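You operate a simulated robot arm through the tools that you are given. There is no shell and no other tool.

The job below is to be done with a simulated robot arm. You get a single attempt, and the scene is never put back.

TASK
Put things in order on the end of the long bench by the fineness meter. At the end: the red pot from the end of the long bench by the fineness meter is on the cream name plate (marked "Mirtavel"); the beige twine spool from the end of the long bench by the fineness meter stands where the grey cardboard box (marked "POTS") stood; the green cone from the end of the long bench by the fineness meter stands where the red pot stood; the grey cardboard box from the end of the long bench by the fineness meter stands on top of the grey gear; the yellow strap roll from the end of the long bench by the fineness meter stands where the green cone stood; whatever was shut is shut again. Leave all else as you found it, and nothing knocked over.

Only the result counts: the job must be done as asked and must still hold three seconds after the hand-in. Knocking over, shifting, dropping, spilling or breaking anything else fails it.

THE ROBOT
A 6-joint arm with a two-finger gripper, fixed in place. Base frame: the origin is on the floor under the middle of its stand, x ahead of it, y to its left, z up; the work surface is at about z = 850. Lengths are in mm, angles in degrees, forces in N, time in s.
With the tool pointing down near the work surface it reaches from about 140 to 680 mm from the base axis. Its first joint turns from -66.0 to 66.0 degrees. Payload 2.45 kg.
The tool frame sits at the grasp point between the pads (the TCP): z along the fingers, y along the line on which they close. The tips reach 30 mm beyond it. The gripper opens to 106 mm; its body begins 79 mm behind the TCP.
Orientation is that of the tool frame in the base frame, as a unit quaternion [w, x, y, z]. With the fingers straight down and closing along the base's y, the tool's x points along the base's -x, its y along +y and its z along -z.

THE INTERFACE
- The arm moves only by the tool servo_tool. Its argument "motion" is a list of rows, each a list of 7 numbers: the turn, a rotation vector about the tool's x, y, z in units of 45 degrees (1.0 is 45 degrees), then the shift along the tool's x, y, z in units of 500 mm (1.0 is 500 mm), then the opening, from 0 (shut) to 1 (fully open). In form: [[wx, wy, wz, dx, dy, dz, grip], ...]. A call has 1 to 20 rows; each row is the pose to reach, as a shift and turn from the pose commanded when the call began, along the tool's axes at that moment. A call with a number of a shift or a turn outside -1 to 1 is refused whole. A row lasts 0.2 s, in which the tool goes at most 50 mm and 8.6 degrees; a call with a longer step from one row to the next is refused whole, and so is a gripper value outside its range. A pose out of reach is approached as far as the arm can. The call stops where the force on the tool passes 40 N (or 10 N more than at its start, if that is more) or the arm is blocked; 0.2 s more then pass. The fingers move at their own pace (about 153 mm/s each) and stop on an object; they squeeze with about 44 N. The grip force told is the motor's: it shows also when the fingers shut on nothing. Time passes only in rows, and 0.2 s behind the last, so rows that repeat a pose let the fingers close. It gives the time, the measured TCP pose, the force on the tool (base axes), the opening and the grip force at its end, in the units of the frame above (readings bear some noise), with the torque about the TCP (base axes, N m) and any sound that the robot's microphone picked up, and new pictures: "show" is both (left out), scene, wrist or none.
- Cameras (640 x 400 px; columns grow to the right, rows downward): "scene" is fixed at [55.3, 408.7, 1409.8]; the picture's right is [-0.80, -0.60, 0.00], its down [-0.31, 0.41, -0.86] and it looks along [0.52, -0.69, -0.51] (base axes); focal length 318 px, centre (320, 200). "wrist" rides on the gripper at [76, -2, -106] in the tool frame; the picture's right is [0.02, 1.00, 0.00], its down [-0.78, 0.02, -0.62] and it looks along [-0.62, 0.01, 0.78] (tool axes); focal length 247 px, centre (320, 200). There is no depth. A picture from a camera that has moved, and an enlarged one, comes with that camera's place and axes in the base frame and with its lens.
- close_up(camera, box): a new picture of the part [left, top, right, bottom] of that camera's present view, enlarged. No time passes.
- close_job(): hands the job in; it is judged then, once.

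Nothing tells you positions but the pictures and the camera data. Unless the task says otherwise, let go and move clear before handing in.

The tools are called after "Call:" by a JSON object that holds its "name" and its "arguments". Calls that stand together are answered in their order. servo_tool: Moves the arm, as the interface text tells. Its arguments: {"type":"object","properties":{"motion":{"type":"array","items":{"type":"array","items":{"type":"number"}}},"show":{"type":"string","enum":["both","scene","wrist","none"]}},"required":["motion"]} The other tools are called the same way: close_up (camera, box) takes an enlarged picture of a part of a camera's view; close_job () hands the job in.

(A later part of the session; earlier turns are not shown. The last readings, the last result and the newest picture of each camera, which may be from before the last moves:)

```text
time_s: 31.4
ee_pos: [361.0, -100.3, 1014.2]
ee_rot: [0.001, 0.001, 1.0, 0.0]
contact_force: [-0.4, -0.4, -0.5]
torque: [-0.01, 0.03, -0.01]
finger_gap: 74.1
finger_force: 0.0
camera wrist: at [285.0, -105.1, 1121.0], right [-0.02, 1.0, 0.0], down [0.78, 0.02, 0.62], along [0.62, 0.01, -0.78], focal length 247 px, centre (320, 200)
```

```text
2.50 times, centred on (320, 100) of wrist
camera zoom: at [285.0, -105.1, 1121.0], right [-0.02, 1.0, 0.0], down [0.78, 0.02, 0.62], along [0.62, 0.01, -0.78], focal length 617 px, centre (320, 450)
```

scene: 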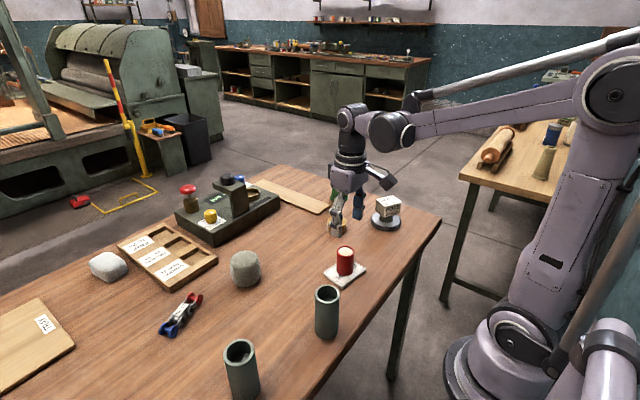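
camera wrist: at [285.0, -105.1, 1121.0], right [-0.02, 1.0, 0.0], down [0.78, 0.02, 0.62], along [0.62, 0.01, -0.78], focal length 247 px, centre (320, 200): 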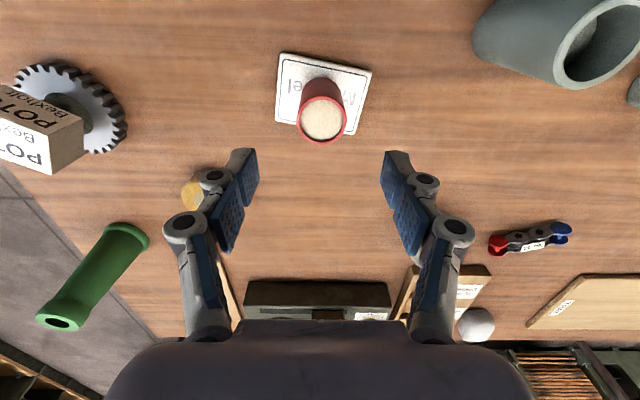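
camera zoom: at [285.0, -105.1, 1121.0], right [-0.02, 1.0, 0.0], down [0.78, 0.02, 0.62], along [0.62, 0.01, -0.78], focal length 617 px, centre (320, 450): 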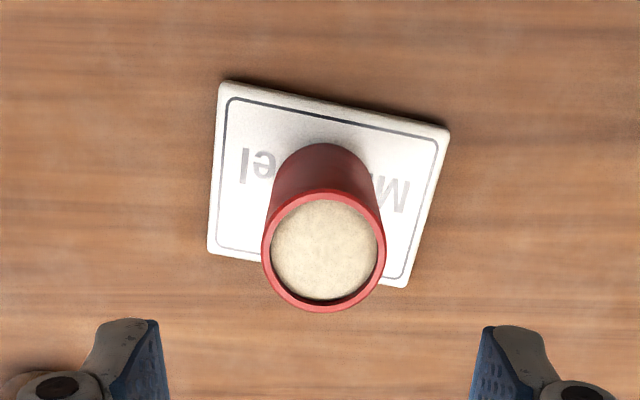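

The pot is on the plate and centred. Next is the twine spool, so I'll hover above it.

Call:
{"name": "servo_tool", "arguments": {"motion": [[0, 0, 0, -0.02, 0.02, -0.05, 0.8], [0, 0, 0, -0.08, 0.075, -0.072, 1], [0, 0, 0, -0.14, 0.135, -0.072, 1], [0, 0, 0, -0.2, 0.195, -0.072, 1], [0, 0, 0, -0.26, 0.255, -0.072, 1], [0, 0, 0, -0.31, 0.305, -0.072, 1], [0, 0, 0, -0.338, 0.328, -0.072, 1], [0, 0, 0, -0.338, 0.328, -0.072, 1], [0, 0, 0, -0.338, 0.328, -0.072, 1]]}}

Call:
{"name": "close_up", "arguments": {"camera": "wrist", "box": [200, 20, 440, 180]}}

Call:
{"name": "close_up", "arguments": {"camera": "scene", "box": [200, 230, 290, 300]}}

```text
time_s: 33.4
ee_pos: [529.8, 64.3, 1050.0]
ee_rot: [0.001, -0.001, 1.0, 0.0]
contact_force: [-0.1, 0.1, 0.1]
torque: [0.02, -0.01, 0.01]
finger_gap: 105.9
finger_force: 0.0
camera wrist: at [454.5, 59.6, 1156.5], right [-0.02, 1.0, 0.0], down [0.78, 0.02, 0.62], along [0.62, 0.01, -0.78], focal length 247 px, centre (320, 200)
```

scene: 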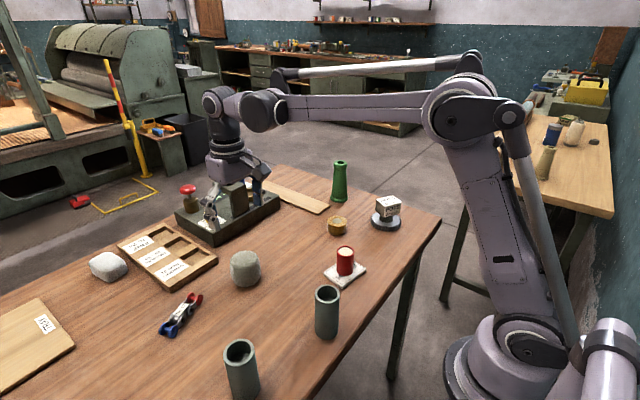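
wrist: 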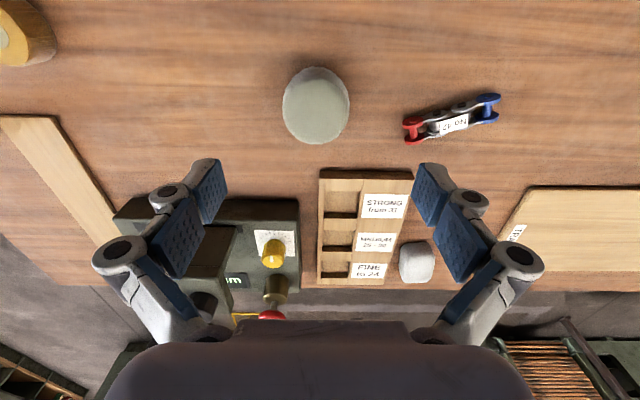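

```text
2.50 times, centred on (320, 100) of wrist
camera zoom: at [454.5, 59.6, 1156.5], right [-0.02, 1.0, 0.0], down [0.78, 0.02, 0.62], along [0.62, 0.01, -0.78], focal length 617 px, centre (320, 450)
```

zoom: 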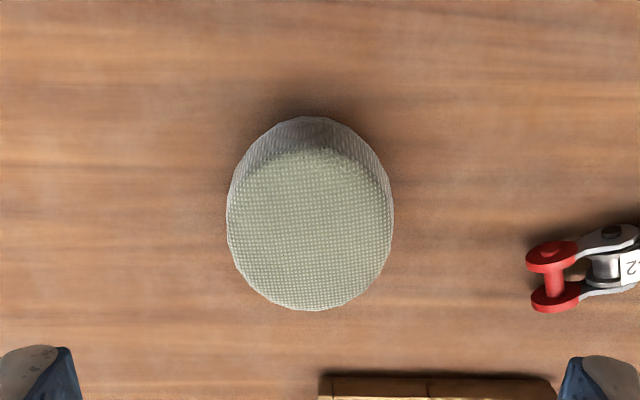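

```text
5.71 times, centred on (245, 265) of scene
camera zoom: at [55.3, 408.7, 1409.8], right [-0.8, -0.6, 0.0], down [-0.31, 0.41, -0.86], along [0.52, -0.69, -0.51], focal length 1816 px, centre (749, -171)
```

zoom: 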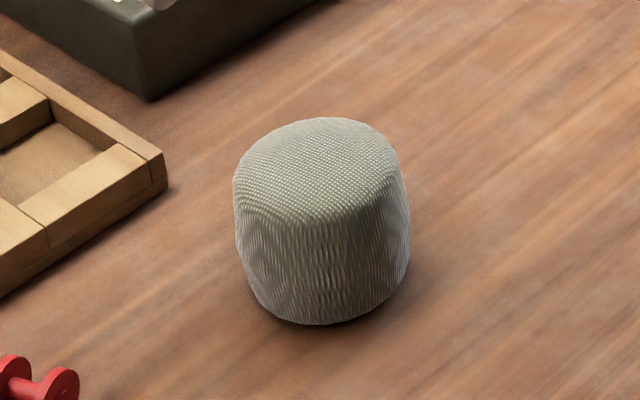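

Before grasping, I want to be sure this woven lump really is the twine spool and not a cover over something. I'll look closer at it and at the other candidates.

Call:
{"name": "close_up", "arguments": {"camera": "scene", "box": [80, 240, 140, 290]}}

Call:
{"name": "close_up", "arguments": {"camera": "wrist", "box": [270, 55, 360, 150]}}

Call:
{"name": "close_up", "arguments": {"camera": "scene", "box": [210, 270, 350, 400]}}

Call:
{"name": "close_up", "arguments": {"camera": "scene", "box": [160, 160, 300, 255]}}

Call:
{"name": "close_up", "arguments": {"camera": "scene", "box": [460, 60, 640, 200]}}

Call:
{"name": "close_up", "arguments": {"camera": "scene", "box": [0, 250, 220, 400]}}

```text
8.00 times, centred on (110, 265) of scene
camera zoom: at [55.3, 408.7, 1409.8], right [-0.8, -0.6, 0.0], down [-0.31, 0.41, -0.86], along [0.52, -0.69, -0.51], focal length 2542 px, centre (2000, -320)
```

zoom: 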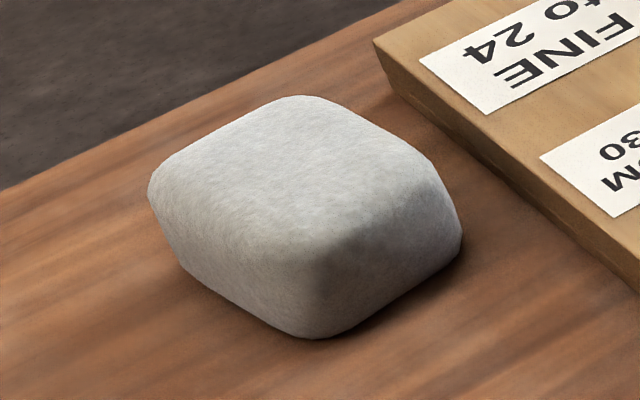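

```text
4.21 times, centred on (315, 102) of wrist
camera zoom: at [454.5, 59.6, 1156.5], right [-0.02, 1.0, 0.0], down [0.78, 0.02, 0.62], along [0.62, 0.01, -0.78], focal length 1040 px, centre (341, 610)
```

zoom: 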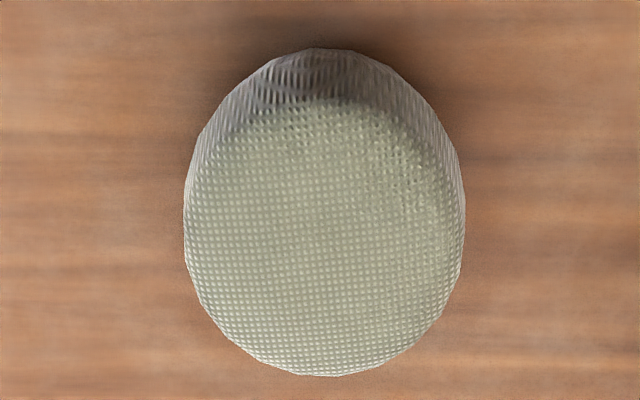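

```text
3.08 times, centred on (280, 335) of scene
camera zoom: at [55.3, 408.7, 1409.8], right [-0.8, -0.6, 0.0], down [-0.31, 0.41, -0.86], along [0.52, -0.69, -0.51], focal length 978 px, centre (443, -215)
```

zoom: 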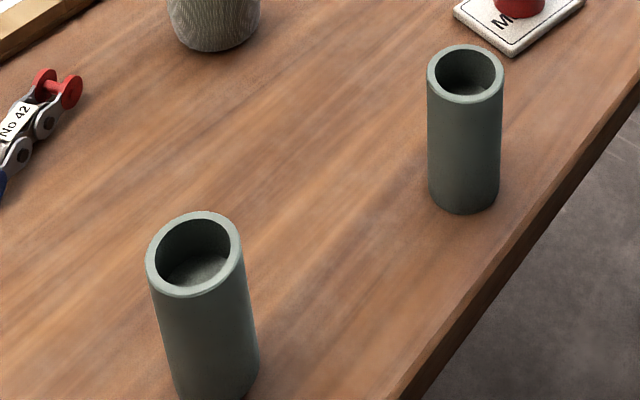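

```text
4.21 times, centred on (230, 208) of scene
camera zoom: at [55.3, 408.7, 1409.8], right [-0.8, -0.6, 0.0], down [-0.31, 0.41, -0.86], along [0.52, -0.69, -0.51], focal length 1338 px, centre (699, 168)
```

zoom: 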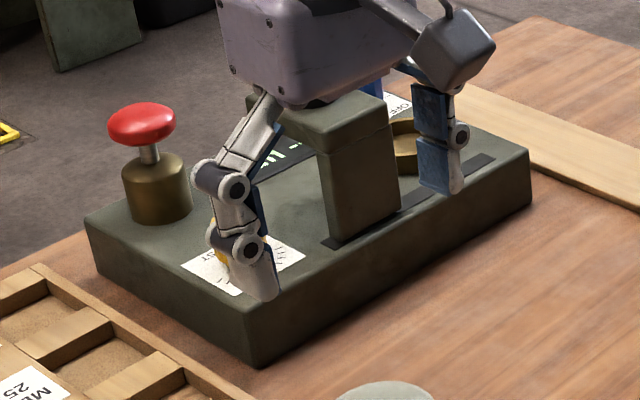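

```text
2.86 times, centred on (550, 130) of scene
camera zoom: at [55.3, 408.7, 1409.8], right [-0.8, -0.6, 0.0], down [-0.31, 0.41, -0.86], along [0.52, -0.69, -0.51], focal length 908 px, centre (-337, 400)
```

zoom: 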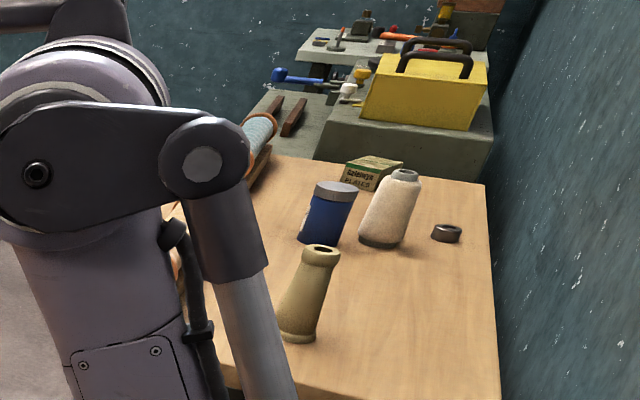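

```text
2.67 times, centred on (110, 325) of scene
camera zoom: at [55.3, 408.7, 1409.8], right [-0.8, -0.6, 0.0], down [-0.31, 0.41, -0.86], along [0.52, -0.69, -0.51], focal length 847 px, centre (880, -133)
```

zoom: 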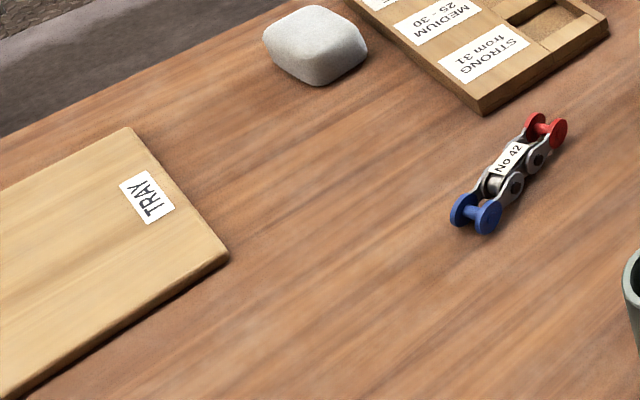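

The lump looks grey and mesh-like rather than clearly beige. I'll look at it from a lower side angle before deciding whether it's the spool or a cover.

Call:
{"name": "servo_tool", "arguments": {"motion": [[0, -0.11, 0, 0.04, 0, 0.02, 1], [0, -0.22, 0, 0.08, 0, 0.05, 1], [0, -0.33, 0, 0.12, 0, 0.08, 1], [0, -0.44, 0, 0.15, 0, 0.11, 1], [0, -0.556, 0, 0.16, 0, 0.14, 1], [0, -0.556, 0, 0.16, 0, 0.14, 1], [0, -0.556, 0, 0.16, 0, 0.14, 1]]}}

Call:
{"name": "close_up", "arguments": {"camera": "wrist", "box": [240, 90, 400, 210]}}

```text
time_s: 35.0
ee_pos: [448.5, 64.0, 981.1]
ee_rot: [0.218, 0.0, 0.976, 0.001]
contact_force: [-0.4, -0.8, -0.7]
torque: [-0.01, -0.03, 0.01]
finger_gap: 106.2
finger_force: 0.1
camera wrist: at [335.2, 59.5, 1044.4], right [-0.02, 1.0, -0.01], down [0.45, 0.02, 0.9], along [0.9, 0.01, -0.45], focal length 247 px, centre (320, 200)
```

scene: 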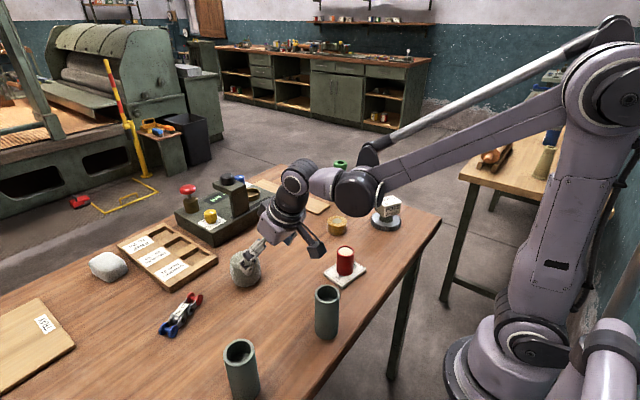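
wrist: 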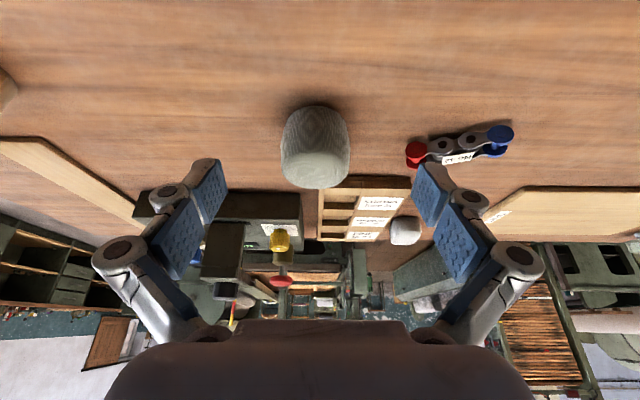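

```text
3.33 times, centred on (320, 150) of wrist
camera zoom: at [335.2, 59.5, 1044.4], right [-0.02, 1.0, -0.01], down [0.45, 0.02, 0.9], along [0.9, 0.01, -0.45], focal length 823 px, centre (320, 367)
```

zoom: 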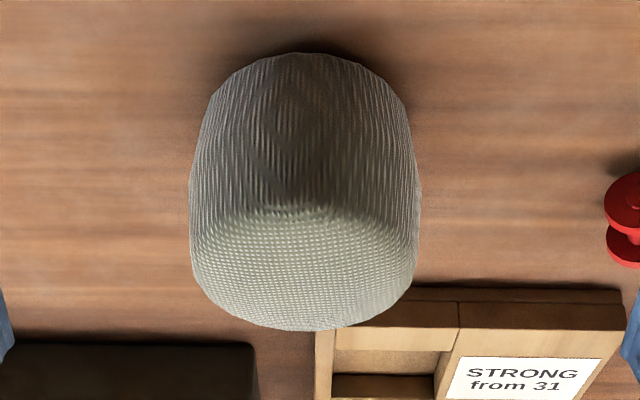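

The lump's identity is still unclear. I'll also look straight down into the open tubes to rule out anything hidden there.

Call:
{"name": "servo_tool", "arguments": {"motion": [[0, 0.13, 0, 0.01, 0.003, -0.06, 1], [0, 0.27, 0, 0.04, 0.006, -0.11, 1], [0, 0.41, 0, 0.07, 0.01, -0.16, 1], [0, 0.55, 0, 0.1, 0.014, -0.2, 1], [0, 0.7, 0, 0.13, 0.018, -0.23, 1], [0, 0.85, 0, 0.153, 0.024, -0.248, 1], [0, 1.0, 0, 0.153, 0.024, -0.248, 1], [0, 1.0, 0, 0.153, 0.024, -0.248, 1], [0, 1.0, 0, 0.153, 0.024, -0.248, 1]]}}

Call:
{"name": "close_up", "arguments": {"camera": "wrist", "box": [260, 40, 560, 227]}}

```text
time_s: 37.0
ee_pos: [326.1, 75.7, 1060.6]
ee_rot: [-0.173, 0.0, 0.985, 0.001]
contact_force: [0.7, 0.3, 0.1]
torque: [0.0, -0.01, 0.04]
finger_gap: 105.7
finger_force: 0.1
camera wrist: at [291.8, 71.3, 1187.6], right [-0.02, 1.0, 0.01], down [0.95, 0.02, 0.32], along [0.32, 0.01, -0.95], focal length 247 px, centre (320, 200)
```

scene: 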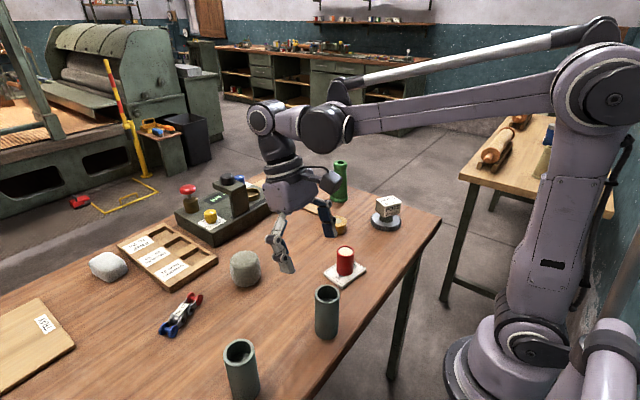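
wrist: 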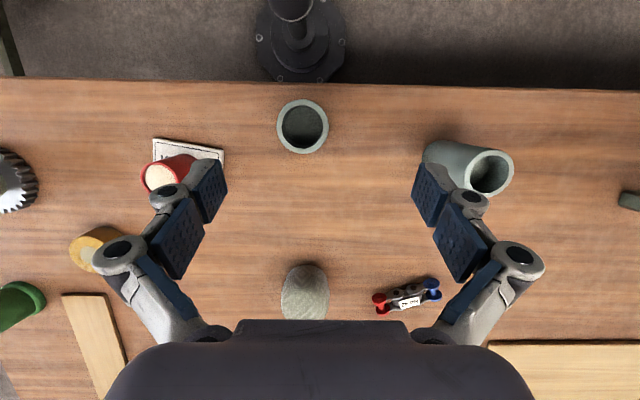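

```text
2.13 times, centred on (410, 134) of wrist
camera zoom: at [291.8, 71.3, 1187.6], right [-0.02, 1.0, 0.01], down [0.95, 0.02, 0.32], along [0.32, 0.01, -0.95], focal length 527 px, centre (128, 342)
```

zoom: 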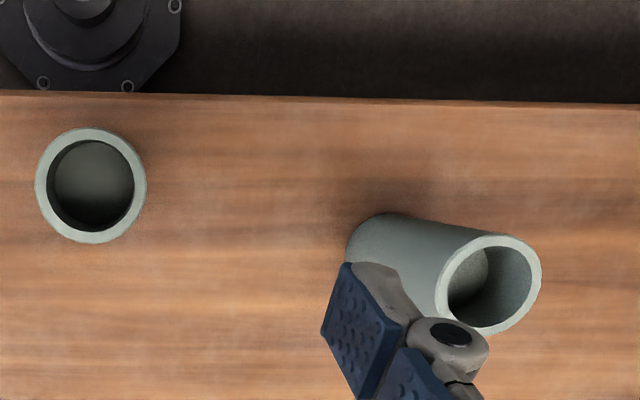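

Call:
{"name": "close_up", "arguments": {"camera": "wrist", "box": [415, 130, 525, 200]}}

Call:
{"name": "close_up", "arguments": {"camera": "wrist", "box": [260, 80, 350, 170]}}

Call:
{"name": "close_up", "arguments": {"camera": "wrist", "box": [260, 250, 460, 325]}}

```text
5.71 times, centred on (470, 165) of wrist
camera zoom: at [291.8, 71.3, 1187.6], right [-0.02, 1.0, 0.01], down [0.95, 0.02, 0.32], along [0.32, 0.01, -0.95], focal length 1411 px, centre (-537, 400)
```

zoom: 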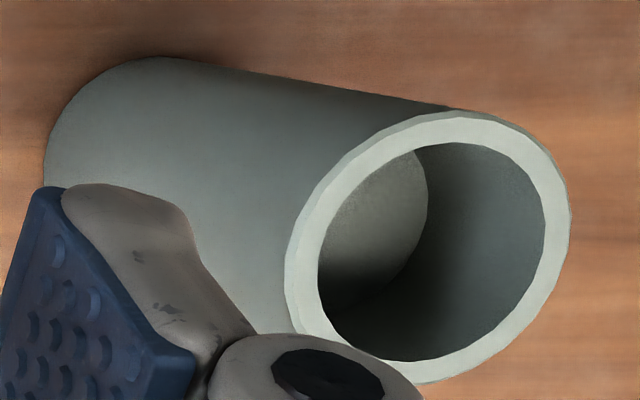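

```text
4.44 times, centred on (305, 125) of wrist
camera zoom: at [291.8, 71.3, 1187.6], right [-0.02, 1.0, 0.01], down [0.95, 0.02, 0.32], along [0.32, 0.01, -0.95], focal length 1098 px, centre (387, 533)
```

zoom: 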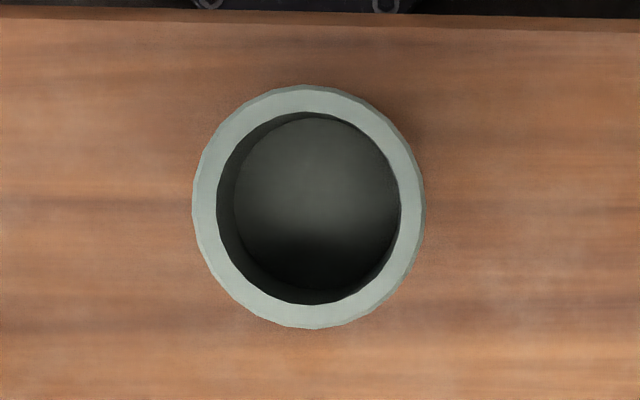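

```text
3.20 times, centred on (360, 288) of wrist
camera zoom: at [291.8, 71.3, 1187.6], right [-0.02, 1.0, 0.01], down [0.95, 0.02, 0.32], along [0.32, 0.01, -0.95], focal length 790 px, centre (192, -80)
```

zoom: 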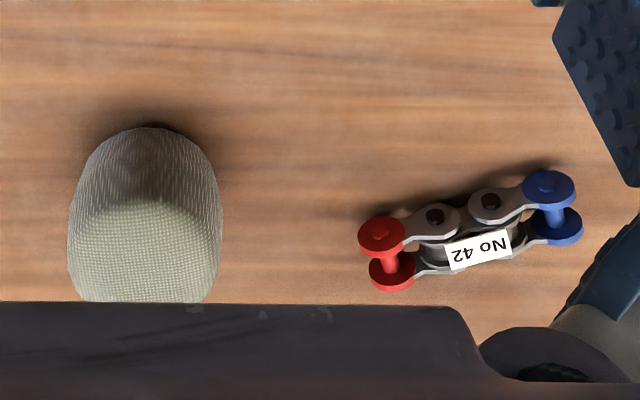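

Both tubes are empty cups, so the drum-shaped woven lump at about (543,57) is either the spool or a cover. I'll hover right over it to measure it, then lift it a little and look underneath.

Call:
{"name": "servo_tool", "arguments": {"motion": [[0, -0.074, 0, -0.075, -0.0054, -0.0053, 1], [0, -0.148, 0, -0.15, -0.0109, -0.0105, 1], [0, -0.222, 0, -0.225, -0.0163, -0.0158, 1], [0, -0.296, 0, -0.3, -0.0217, -0.0211, 1], [0, -0.37, 0, -0.375, -0.0272, -0.0263, 1], [0, -0.444, 0, -0.45, -0.0326, -0.0316, 1], [0, -0.444, 0, -0.45, -0.0326, -0.0316, 1], [0, -0.444, 0, -0.45, -0.0326, -0.0316, 1]]}}

Call:
{"name": "close_up", "arguments": {"camera": "wrist", "box": [220, 40, 420, 190]}}

```text
time_s: 38.8
ee_pos: [544.2, 58.2, 999.0]
ee_rot: [0.001, 0.0, 1.0, 0.0]
contact_force: [-1.2, 0.2, -0.2]
torque: [0.01, 0.01, 0.01]
finger_gap: 105.9
finger_force: 0.0
camera wrist: at [468.2, 54.6, 1105.0], right [-0.02, 1.0, 0.0], down [0.78, 0.02, 0.62], along [0.62, 0.01, -0.78], focal length 247 px, centre (320, 200)
```

scene: 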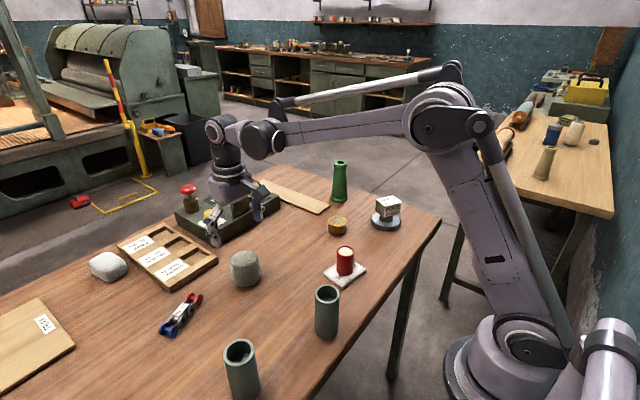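
wrist: 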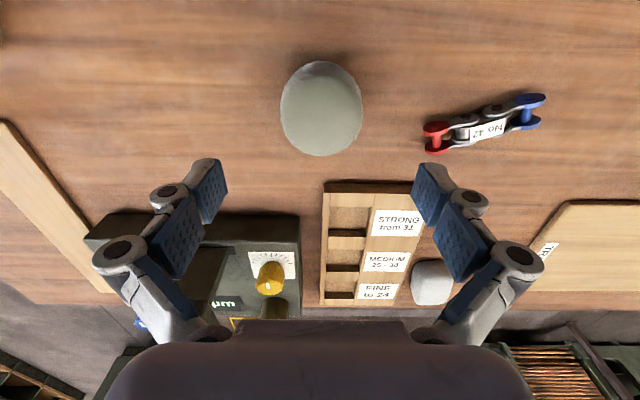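

```text
2.67 times, centred on (320, 115) of wrist
camera zoom: at [468.2, 54.6, 1105.0], right [-0.02, 1.0, 0.0], down [0.78, 0.02, 0.62], along [0.62, 0.01, -0.78], focal length 659 px, centre (320, 427)
```

zoom: 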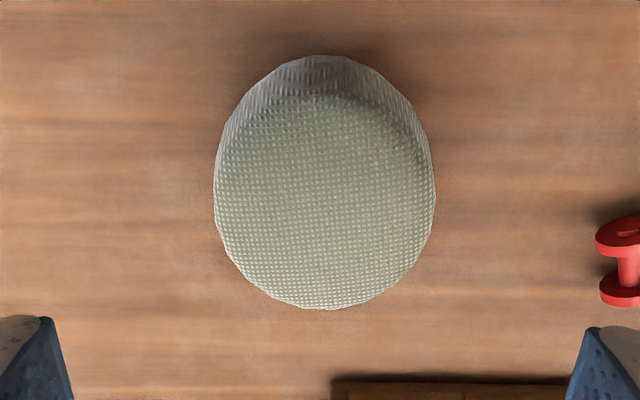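

It's centred to within 1 mm and about 75 mm across. I'll lower around it and close gently.

Call:
{"name": "servo_tool", "arguments": {"motion": [[0, 0, 0, 0, 0.002, 0.07, 1], [0, 0, 0, 0, 0.002, 0.14, 1], [0, 0, 0, 0, 0.002, 0.19, 1], [0, 0, 0, 0, 0.002, 0.222, 1], [0, 0, 0, 0, 0.002, 0.222, 1], [0, 0, 0, 0, 0.002, 0.222, 0.55], [0, 0, 0, 0, 0.002, 0.222, 0.55], [0, 0, 0, 0, 0.002, 0.222, 0.55]]}}

Call:
{"name": "close_up", "arguments": {"camera": "wrist", "box": [200, 80, 440, 250]}}

```text
time_s: 40.6
ee_pos: [543.2, 60.6, 889.1]
ee_rot: [0.001, 0.0, 1.0, 0.0]
contact_force: [1.9, -2.5, 15.8]
torque: [0.05, 0.09, -0.03]
finger_gap: 68.9
finger_force: 44.1
camera wrist: at [468.1, 56.7, 995.4], right [-0.02, 1.0, 0.0], down [0.78, 0.02, 0.62], along [0.62, 0.01, -0.78], focal length 247 px, centre (320, 200)
```

scene: 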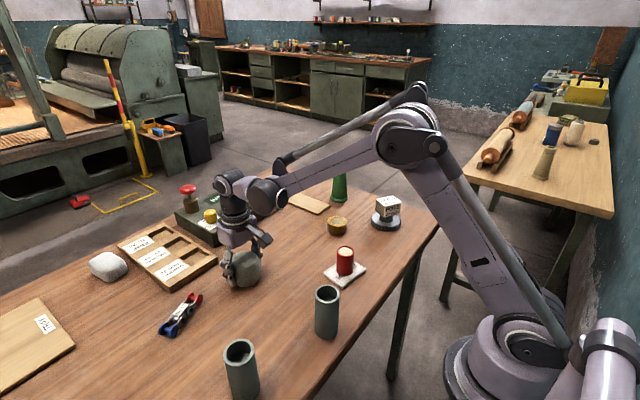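
wrist: 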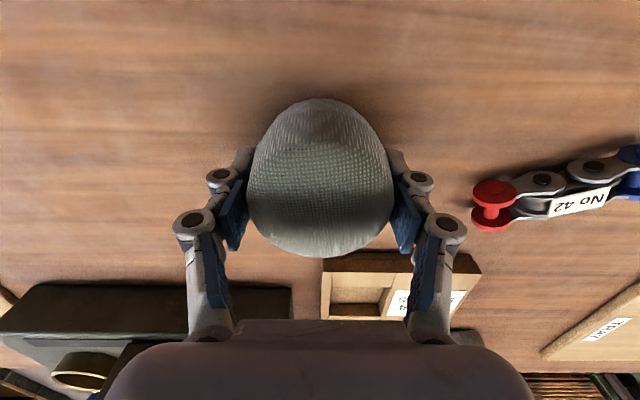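

```text
2.35 times, centred on (320, 165) of wrist
camera zoom: at [468.1, 56.7, 995.4], right [-0.02, 1.0, 0.0], down [0.78, 0.02, 0.62], along [0.62, 0.01, -0.78], focal length 581 px, centre (320, 282)
```

zoom: 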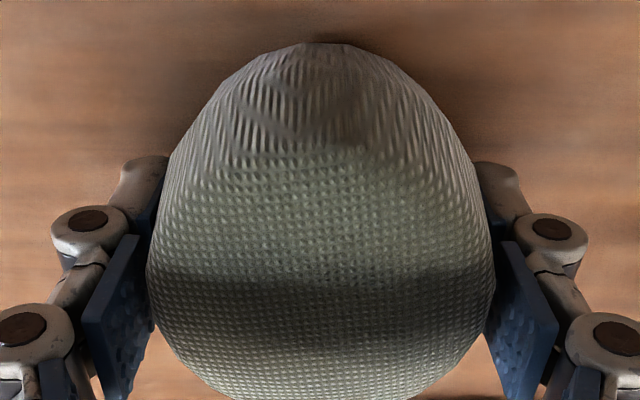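

It's gripped with a 69 mm gap. I'll lift it slowly by about 45 mm and check what, if anything, is underneath.

Call:
{"name": "servo_tool", "arguments": {"motion": [[0, 0, 0, 0, 0, -0.01, 0.55], [0, 0, 0, 0, 0, -0.025, 0.55], [0, 0, 0, 0, 0, -0.045, 0.55], [0, 0, 0, 0, 0, -0.065, 0.55], [0, 0, 0, 0, 0, -0.08, 0.55], [0, 0, 0, 0, 0, -0.08, 0.55]]}}

Call:
{"name": "close_up", "arguments": {"camera": "scene", "box": [190, 200, 310, 300]}}

Call:
{"name": "close_up", "arguments": {"camera": "wrist", "box": [200, 40, 440, 250]}}

```text
time_s: 42.0
ee_pos: [544.8, 61.4, 928.4]
ee_rot: [0.001, 0.0, 1.0, 0.0]
contact_force: [0.0, 0.1, -0.8]
torque: [0.0, 0.01, -0.02]
finger_gap: 68.9
finger_force: 43.7
camera wrist: at [468.9, 56.6, 1035.2], right [-0.02, 1.0, 0.0], down [0.78, 0.02, 0.62], along [0.62, 0.01, -0.78], focal length 247 px, centre (320, 200)
```

scene: 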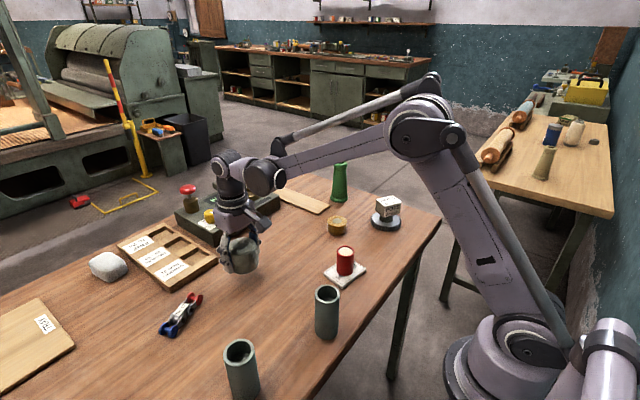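
wrist: 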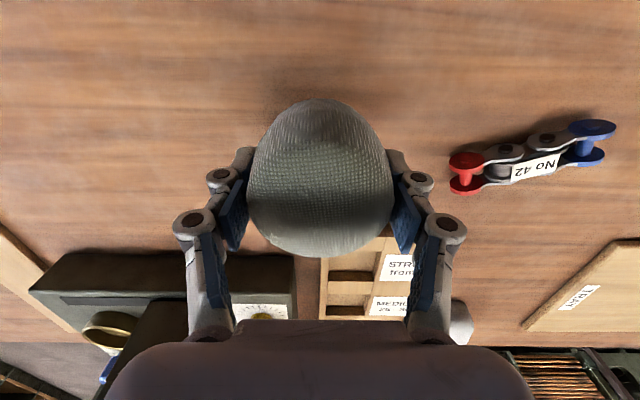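

```text
4.00 times, centred on (250, 250) of scene
camera zoom: at [55.4, 408.7, 1409.8], right [-0.8, -0.6, 0.0], down [-0.31, 0.41, -0.86], along [0.52, -0.69, -0.51], focal length 1271 px, centre (600, 0)
```

zoom: 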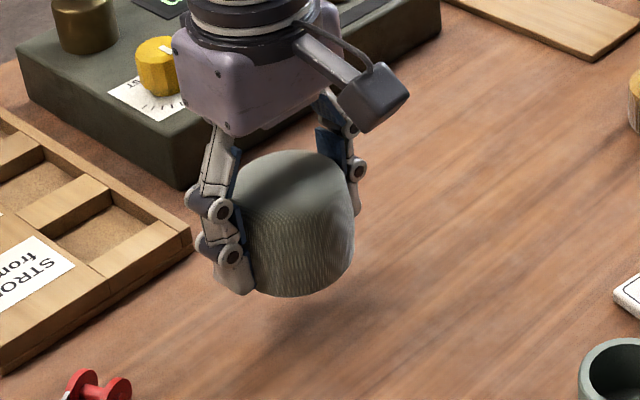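

```text
1.90 times, centred on (320, 145) of wrist
camera zoom: at [468.9, 56.6, 1035.2], right [-0.02, 1.0, 0.0], down [0.78, 0.02, 0.62], along [0.62, 0.01, -0.78], focal length 470 px, centre (320, 305)
```

zoom: 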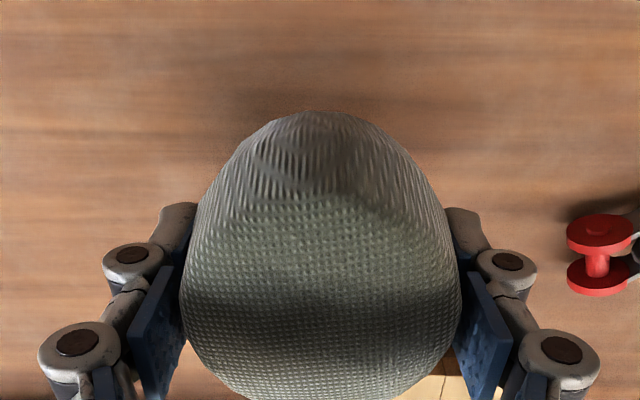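

Nothing was under the lump. Before I treat it as the spool, I'll raise it and tilt it slightly toward the scene camera to see whether the underside is hollow like a hood or solid.

Call:
{"name": "servo_tool", "arguments": {"motion": [[0, 0, 0, 0.02, -0.01, -0.067, 0.55], [0, 0, 0, 0.05, -0.03, -0.134, 0.55], [0, 0, 0, 0.085, -0.05, -0.201, 0.55], [0, 0, 0, 0.12, -0.07, -0.268, 0.55], [0, 0, 0, 0.16, -0.09, -0.335, 0.55], [0, 0, 0, 0.2, -0.11, -0.402, 0.55], [0, 0, 0, 0.24, -0.13, -0.469, 0.55], [0, 0, 0, 0.28, -0.15, -0.536, 0.55], [0, 0, 0, 0.32, -0.17, -0.603, 0.55], [0, 0, 0, 0.36, -0.195, -0.67, 0.55], [0, 0, 0, 0.4, -0.22, -0.737, 0.55], [0, 0, 0, 0.43, -0.238, -0.804, 0.55], [0, 0, 0, 0.43, -0.238, -0.804, 0.55]]}}

```text
time_s: 44.8
ee_pos: [328.9, -60.4, 1330.0]
ee_rot: [0.001, 0.0, 1.0, 0.001]
contact_force: [0.2, 0.4, -1.5]
torque: [0.0, 0.01, -0.02]
finger_gap: 69.0
finger_force: 43.6
camera wrist: at [253.1, -64.1, 1437.6], right [-0.02, 1.0, 0.0], down [0.78, 0.02, 0.62], along [0.62, 0.01, -0.78], focal length 247 px, centre (320, 200)
```

scene: 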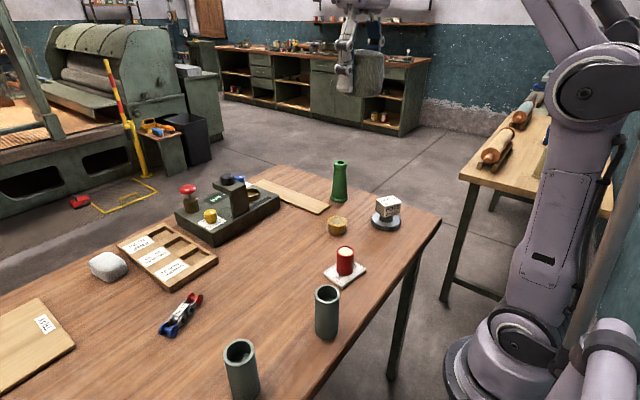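
wrist: 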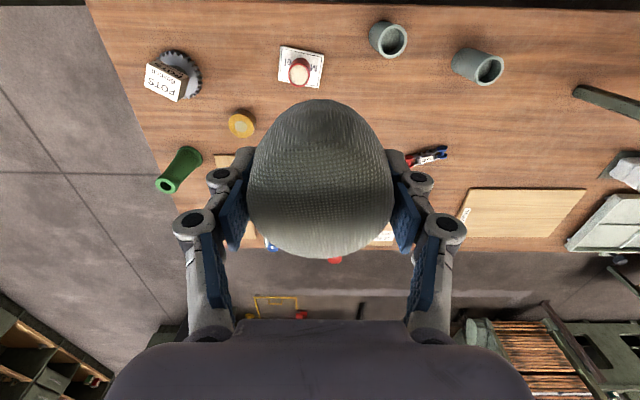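

Call:
{"name": "servo_tool", "arguments": {"motion": [[-0.092, 0.062, 0, 0, 0, 0, 0.55], [-0.184, 0.124, 0, 0, 0, 0, 0.55], [-0.276, 0.186, 0, 0, 0, 0, 0.55], [-0.368, 0.248, 0, 0, 0, 0, 0.55], [-0.46, 0.31, 0, 0, 0, 0, 0.55], [-0.552, 0.372, 0, 0, 0, 0, 0.55], [-0.644, 0.434, 0, 0, 0, 0, 0.55], [-0.736, 0.496, 0, 0, 0, 0, 0.55], [-0.736, 0.496, 0, 0, 0, 0, 0.55]], "show": "scene"}}

Call:
{"name": "close_up", "arguments": {"camera": "scene", "box": [310, 20, 430, 120]}}

```text
time_s: 46.2
ee_pos: [332.2, -59.4, 1327.3]
ee_rot: [-0.127, -0.004, 0.971, 0.204]
contact_force: [5.3, -1.3, -7.2]
torque: [0.53, 0.27, 0.35]
finger_gap: 69.1
finger_force: 43.9
stopped in row 6: the force on the tool passed its limit at 66 N (the readings are from after the stop); the commanded pose is now the measured one
```

scene: 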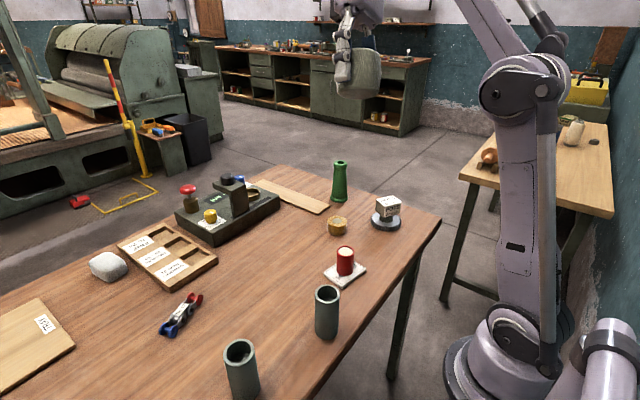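

```text
4.00 times, centred on (370, 70) of scene
camera zoom: at [55.4, 408.7, 1409.8], right [-0.8, -0.6, 0.0], down [-0.31, 0.41, -0.86], along [0.52, -0.69, -0.51], focal length 1271 px, centre (120, 720)
```

zoom: 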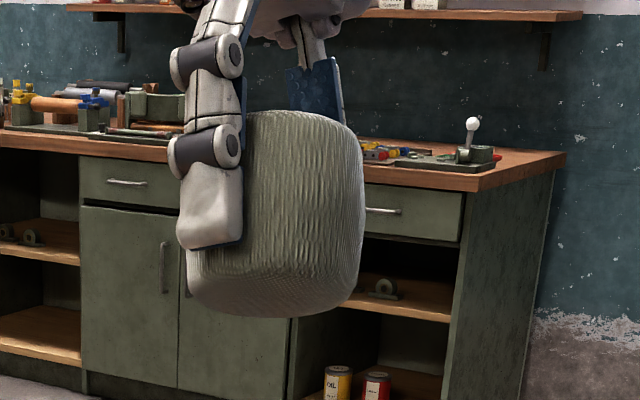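

The underside is solid and rounded with the same twine weave, so this is the spool itself and not a cover. The tilt hit a limit, so I'll turn back to upright slowly.

Call:
{"name": "servo_tool", "arguments": {"motion": [[0.087, -0.054, 0.0017, 0, 0, 0, 0.55], [0.174, -0.108, 0.0033, 0, 0, 0, 0.55], [0.261, -0.1625, 0.005, 0, 0, 0, 0.55], [0.348, -0.217, 0.0067, 0, 0, 0, 0.55], [0.435, -0.271, 0.0083, 0, 0, 0, 0.55], [0.522, -0.325, 0.01, 0, 0, 0, 0.55], [0.522, -0.325, 0.01, 0, 0, 0, 0.55], [0.522, -0.325, 0.01, 0, 0, 0, 0.55]]}}

Call:
{"name": "close_up", "arguments": {"camera": "scene", "box": [300, 10, 440, 120]}}

Call:
{"name": "close_up", "arguments": {"camera": "wrist", "box": [200, 80, 440, 270]}}

```text
time_s: 48.0
ee_pos: [333.5, -58.3, 1328.5]
ee_rot: [-0.002, 0.0, 1.0, 0.001]
contact_force: [0.0, 0.1, -0.7]
torque: [0.01, 0.02, 0.03]
finger_gap: 69.0
finger_force: 44.3
camera wrist: at [257.9, -63.2, 1435.4], right [-0.02, 1.0, 0.0], down [0.79, 0.02, 0.62], along [0.62, 0.02, -0.79], focal length 247 px, centre (320, 200)
```

scene: 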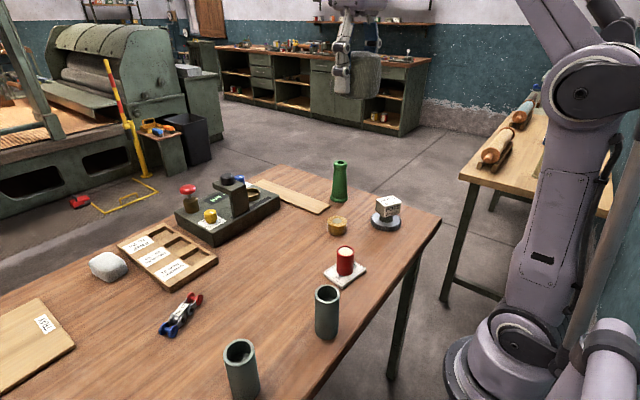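
wrist: 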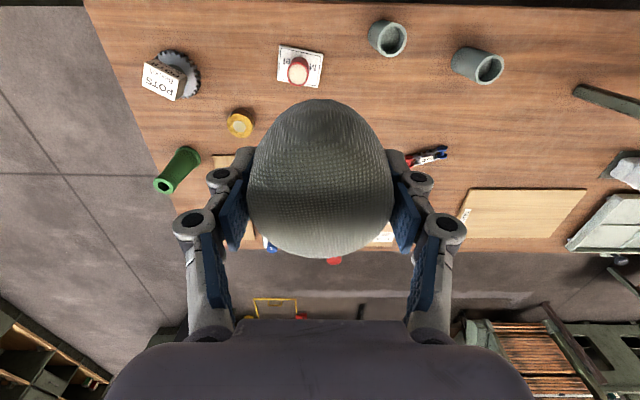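

```text
3.64 times, centred on (370, 65) of scene
camera zoom: at [55.3, 408.7, 1409.8], right [-0.8, -0.6, 0.0], down [-0.31, 0.41, -0.86], along [0.52, -0.69, -0.51], focal length 1156 px, centre (138, 691)
```

zoom: 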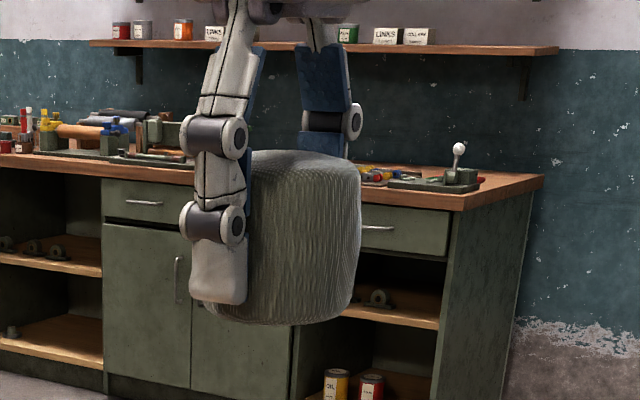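

```text
2.11 times, centred on (320, 175) of wrist
camera zoom: at [257.9, -63.2, 1435.4], right [-0.02, 1.0, 0.0], down [0.79, 0.02, 0.62], along [0.62, 0.02, -0.79], focal length 520 px, centre (320, 253)
```

zoom: 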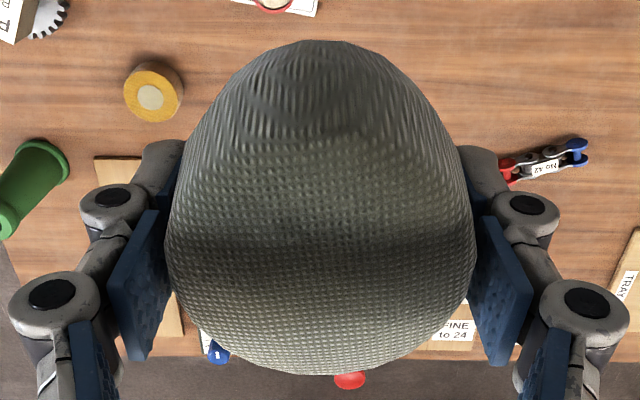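

The spool is still firmly held and upright. I'll carry it above the box's old spot, near (401.5,137.5).

Call:
{"name": "servo_tool", "arguments": {"motion": [[0, 0, 0, -0.0135, 0.04, 0.06, 0.55], [0, 0, 0, -0.027, 0.08, 0.12, 0.55], [0, 0, 0, -0.0406, 0.12, 0.185, 0.55], [0, 0, 0, -0.054, 0.16, 0.25, 0.55], [0, 0, 0, -0.0676, 0.2, 0.315, 0.55], [0, 0, 0, -0.081, 0.24, 0.38, 0.55], [0, 0, 0, -0.0946, 0.28, 0.445, 0.55], [0, 0, 0, -0.108, 0.32, 0.505, 0.55], [0, 0, 0, -0.1216, 0.36, 0.565, 0.55], [0, 0, 0, -0.1352, 0.3974, 0.618, 0.55], [0, 0, 0, -0.1352, 0.3974, 0.618, 0.55], [0, 0, 0, -0.1352, 0.3974, 0.618, 0.55]]}}

```text
time_s: 50.6
ee_pos: [399.7, 139.4, 1022.4]
ee_rot: [-0.002, 0.0, 1.0, 0.002]
contact_force: [0.4, -0.4, -0.9]
torque: [0.0, 0.01, 0.01]
finger_gap: 68.8
finger_force: 43.5
camera wrist: at [324.4, 135.2, 1128.8], right [-0.02, 1.0, 0.0], down [0.79, 0.02, 0.62], along [0.62, 0.02, -0.79], focal length 247 px, centre (320, 200)
```

scene: 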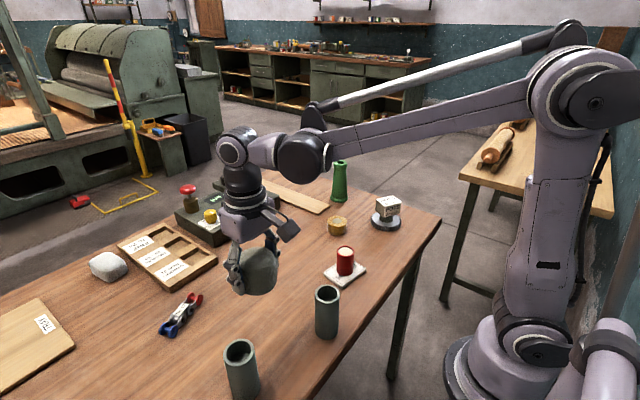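
wrist: 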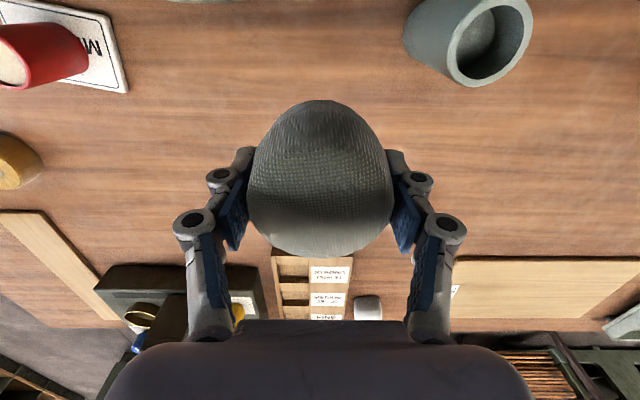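

Call:
{"name": "servo_tool", "arguments": {"motion": [[0, 0, 0, -0.002, 0, 0.06, 0.55], [0, 0, 0, -0.002, 0, 0.13, 0.55], [0, 0, 0, -0.002, 0, 0.19, 0.55], [0, 0, 0, -0.002, 0, 0.235, 0.55], [0, 0, 0, -0.002, 0, 0.253, 0.55], [0, 0, 0, -0.002, 0, 0.253, 0.55]], "show": "scene"}}

Call:
{"name": "servo_tool", "arguments": {"motion": [[0, 0, 0, 0, 0, 0.003, 0.55], [0, 0, 0, 0, 0, 0.006, 0.55], [0, 0, 0, 0, 0, 0.008, 0.55], [0, 0, 0, 0, 0, 0.008, 0.55]], "show": "none"}}

```text
time_s: 52.0
ee_pos: [401.7, 140.8, 894.1]
ee_rot: [-0.004, 0.0, 1.0, 0.001]
contact_force: [-0.1, 0.3, -2.8]
torque: [0.0, 0.01, 0.02]
finger_gap: 69.0
finger_force: 43.8
```

scene: 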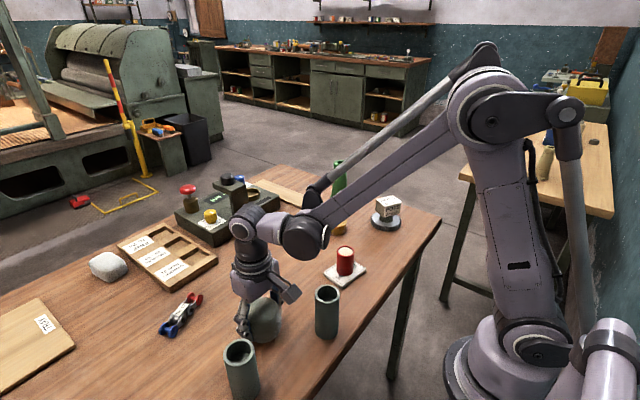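

```text
time_s: 53.0
ee_pos: [399.3, 141.5, 888.5]
ee_rot: [-0.002, 0.0, 1.0, 0.002]
contact_force: [-0.3, -1.2, -1.8]
torque: [0.01, -0.02, 0.0]
finger_gap: 68.7
finger_force: 44.0
```

Call:
{"name": "servo_tool", "arguments": {"motion": [[0, 0, 0, 0, 0, 0.0015, 0.55], [0, 0, 0, 0, 0, 0.0025, 0.55], [0, 0, 0, 0, 0, 0.0025, 0.55]], "show": "none"}}

```text
time_s: 53.8
ee_pos: [399.7, 140.4, 889.9]
ee_rot: [-0.002, 0.0, 1.0, 0.002]
contact_force: [-1.2, 1.3, 20.4]
torque: [0.13, -0.07, 0.0]
finger_gap: 68.8
finger_force: 44.4
```

The spool is in contact at the box's old position. I'll release it and lift away.

Call:
{"name": "servo_tool", "arguments": {"motion": [[0, 0, 0, 0, 0, -0.0008, 0.55], [0, 0, 0, 0, 0, -0.0008, 0.7], [0, 0, 0, 0, 0, -0.0008, 0.85], [0, 0, 0, 0, 0, -0.0008, 1], [0, 0, 0, 0, 0, -0.0008, 1], [0, 0, 0, 0, 0, -0.06, 1], [0, 0, 0, 0, 0, -0.14, 1], [0, 0, 0, 0, 0, -0.22, 1], [0, 0, 0, 0, 0, -0.3, 1], [0, 0, 0, 0, 0, -0.3, 1]]}}

Call:
{"name": "close_up", "arguments": {"camera": "wrist", "box": [220, 20, 420, 170]}}

Call:
{"name": "close_up", "arguments": {"camera": "scene", "box": [200, 260, 360, 390]}}

```text
time_s: 56.0
ee_pos: [397.0, 141.9, 1037.5]
ee_rot: [-0.002, 0.001, 1.0, 0.002]
contact_force: [-0.2, -0.5, -0.2]
torque: [0.01, -0.02, 0.0]
finger_gap: 105.6
finger_force: 0.1
camera wrist: at [322.7, 137.1, 1145.0], right [-0.02, 1.0, 0.0], down [0.79, 0.02, 0.62], along [0.62, 0.02, -0.79], focal length 247 px, centre (320, 200)
```

scene: 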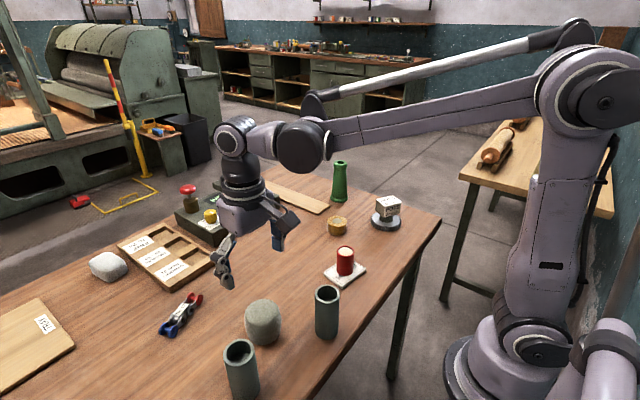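
wrist: 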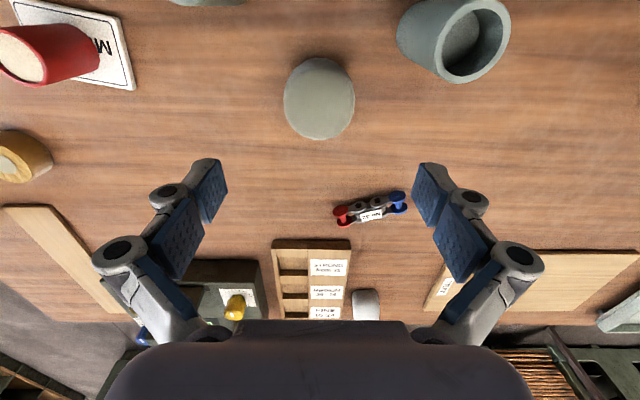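

```text
2.67 times, centred on (320, 95) of wrist
camera zoom: at [322.7, 137.1, 1145.0], right [-0.02, 1.0, 0.0], down [0.79, 0.02, 0.62], along [0.62, 0.02, -0.79], focal length 659 px, centre (320, 480)
```

zoom: 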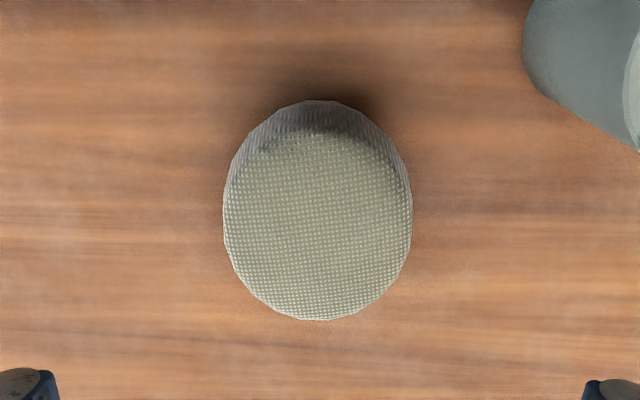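

```text
3.08 times, centred on (280, 325) of scene
camera zoom: at [55.3, 408.7, 1409.8], right [-0.8, -0.6, 0.0], down [-0.31, 0.41, -0.86], along [0.52, -0.69, -0.51], focal length 978 px, centre (443, -185)
```

zoom: 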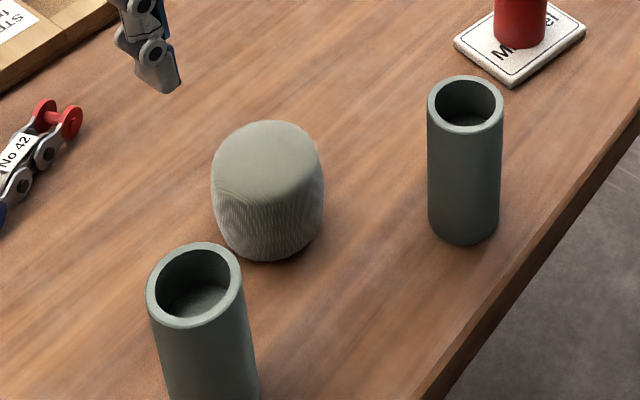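

The spool stands upright at about (402,137.6), matching the box's old position. Next is the green cone, so I'll travel toward it at a safe height.

Call:
{"name": "servo_tool", "arguments": {"motion": [[0, 0, 0, 0, 0, -0.08, 0.9], [0.001, -0.001, 0.05, -0.015, -0.07, -0.114, 0.8], [0.002, -0.002, 0.1, -0.03, -0.14, -0.114, 0.8], [0.003, -0.003, 0.15, -0.045, -0.21, -0.114, 0.8], [0.004, -0.004, 0.2, -0.06, -0.285, -0.114, 0.8], [0.005, -0.005, 0.25, -0.075, -0.36, -0.114, 0.8], [0.005, -0.005, 0.3, -0.09, -0.435, -0.114, 0.8], [0.005, -0.005, 0.35, -0.106, -0.51, -0.114, 0.8], [0.005, -0.005, 0.386, -0.122, -0.578, -0.114, 0.8], [0.005, -0.005, 0.386, -0.122, -0.578, -0.114, 0.8]], "show": "wrist"}}

```text
time_s: 58.2
ee_pos: [463.1, -149.7, 1092.1]
ee_rot: [0.0, 0.15, 0.989, -0.001]
contact_force: [0.2, -0.2, 0.0]
torque: [0.01, -0.03, -0.03]
finger_gap: 85.0
finger_force: 0.1
camera wrist: at [390.1, -129.8, 1199.0], right [0.28, 0.96, 0.0], down [0.75, -0.22, 0.62], along [0.6, -0.17, -0.78], focal length 247 px, centre (320, 200)
```

wrist: 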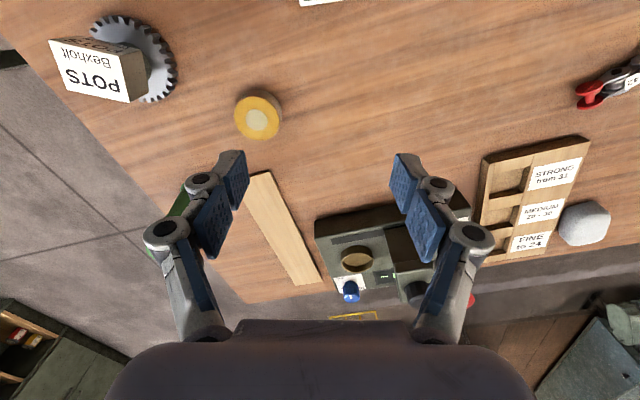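

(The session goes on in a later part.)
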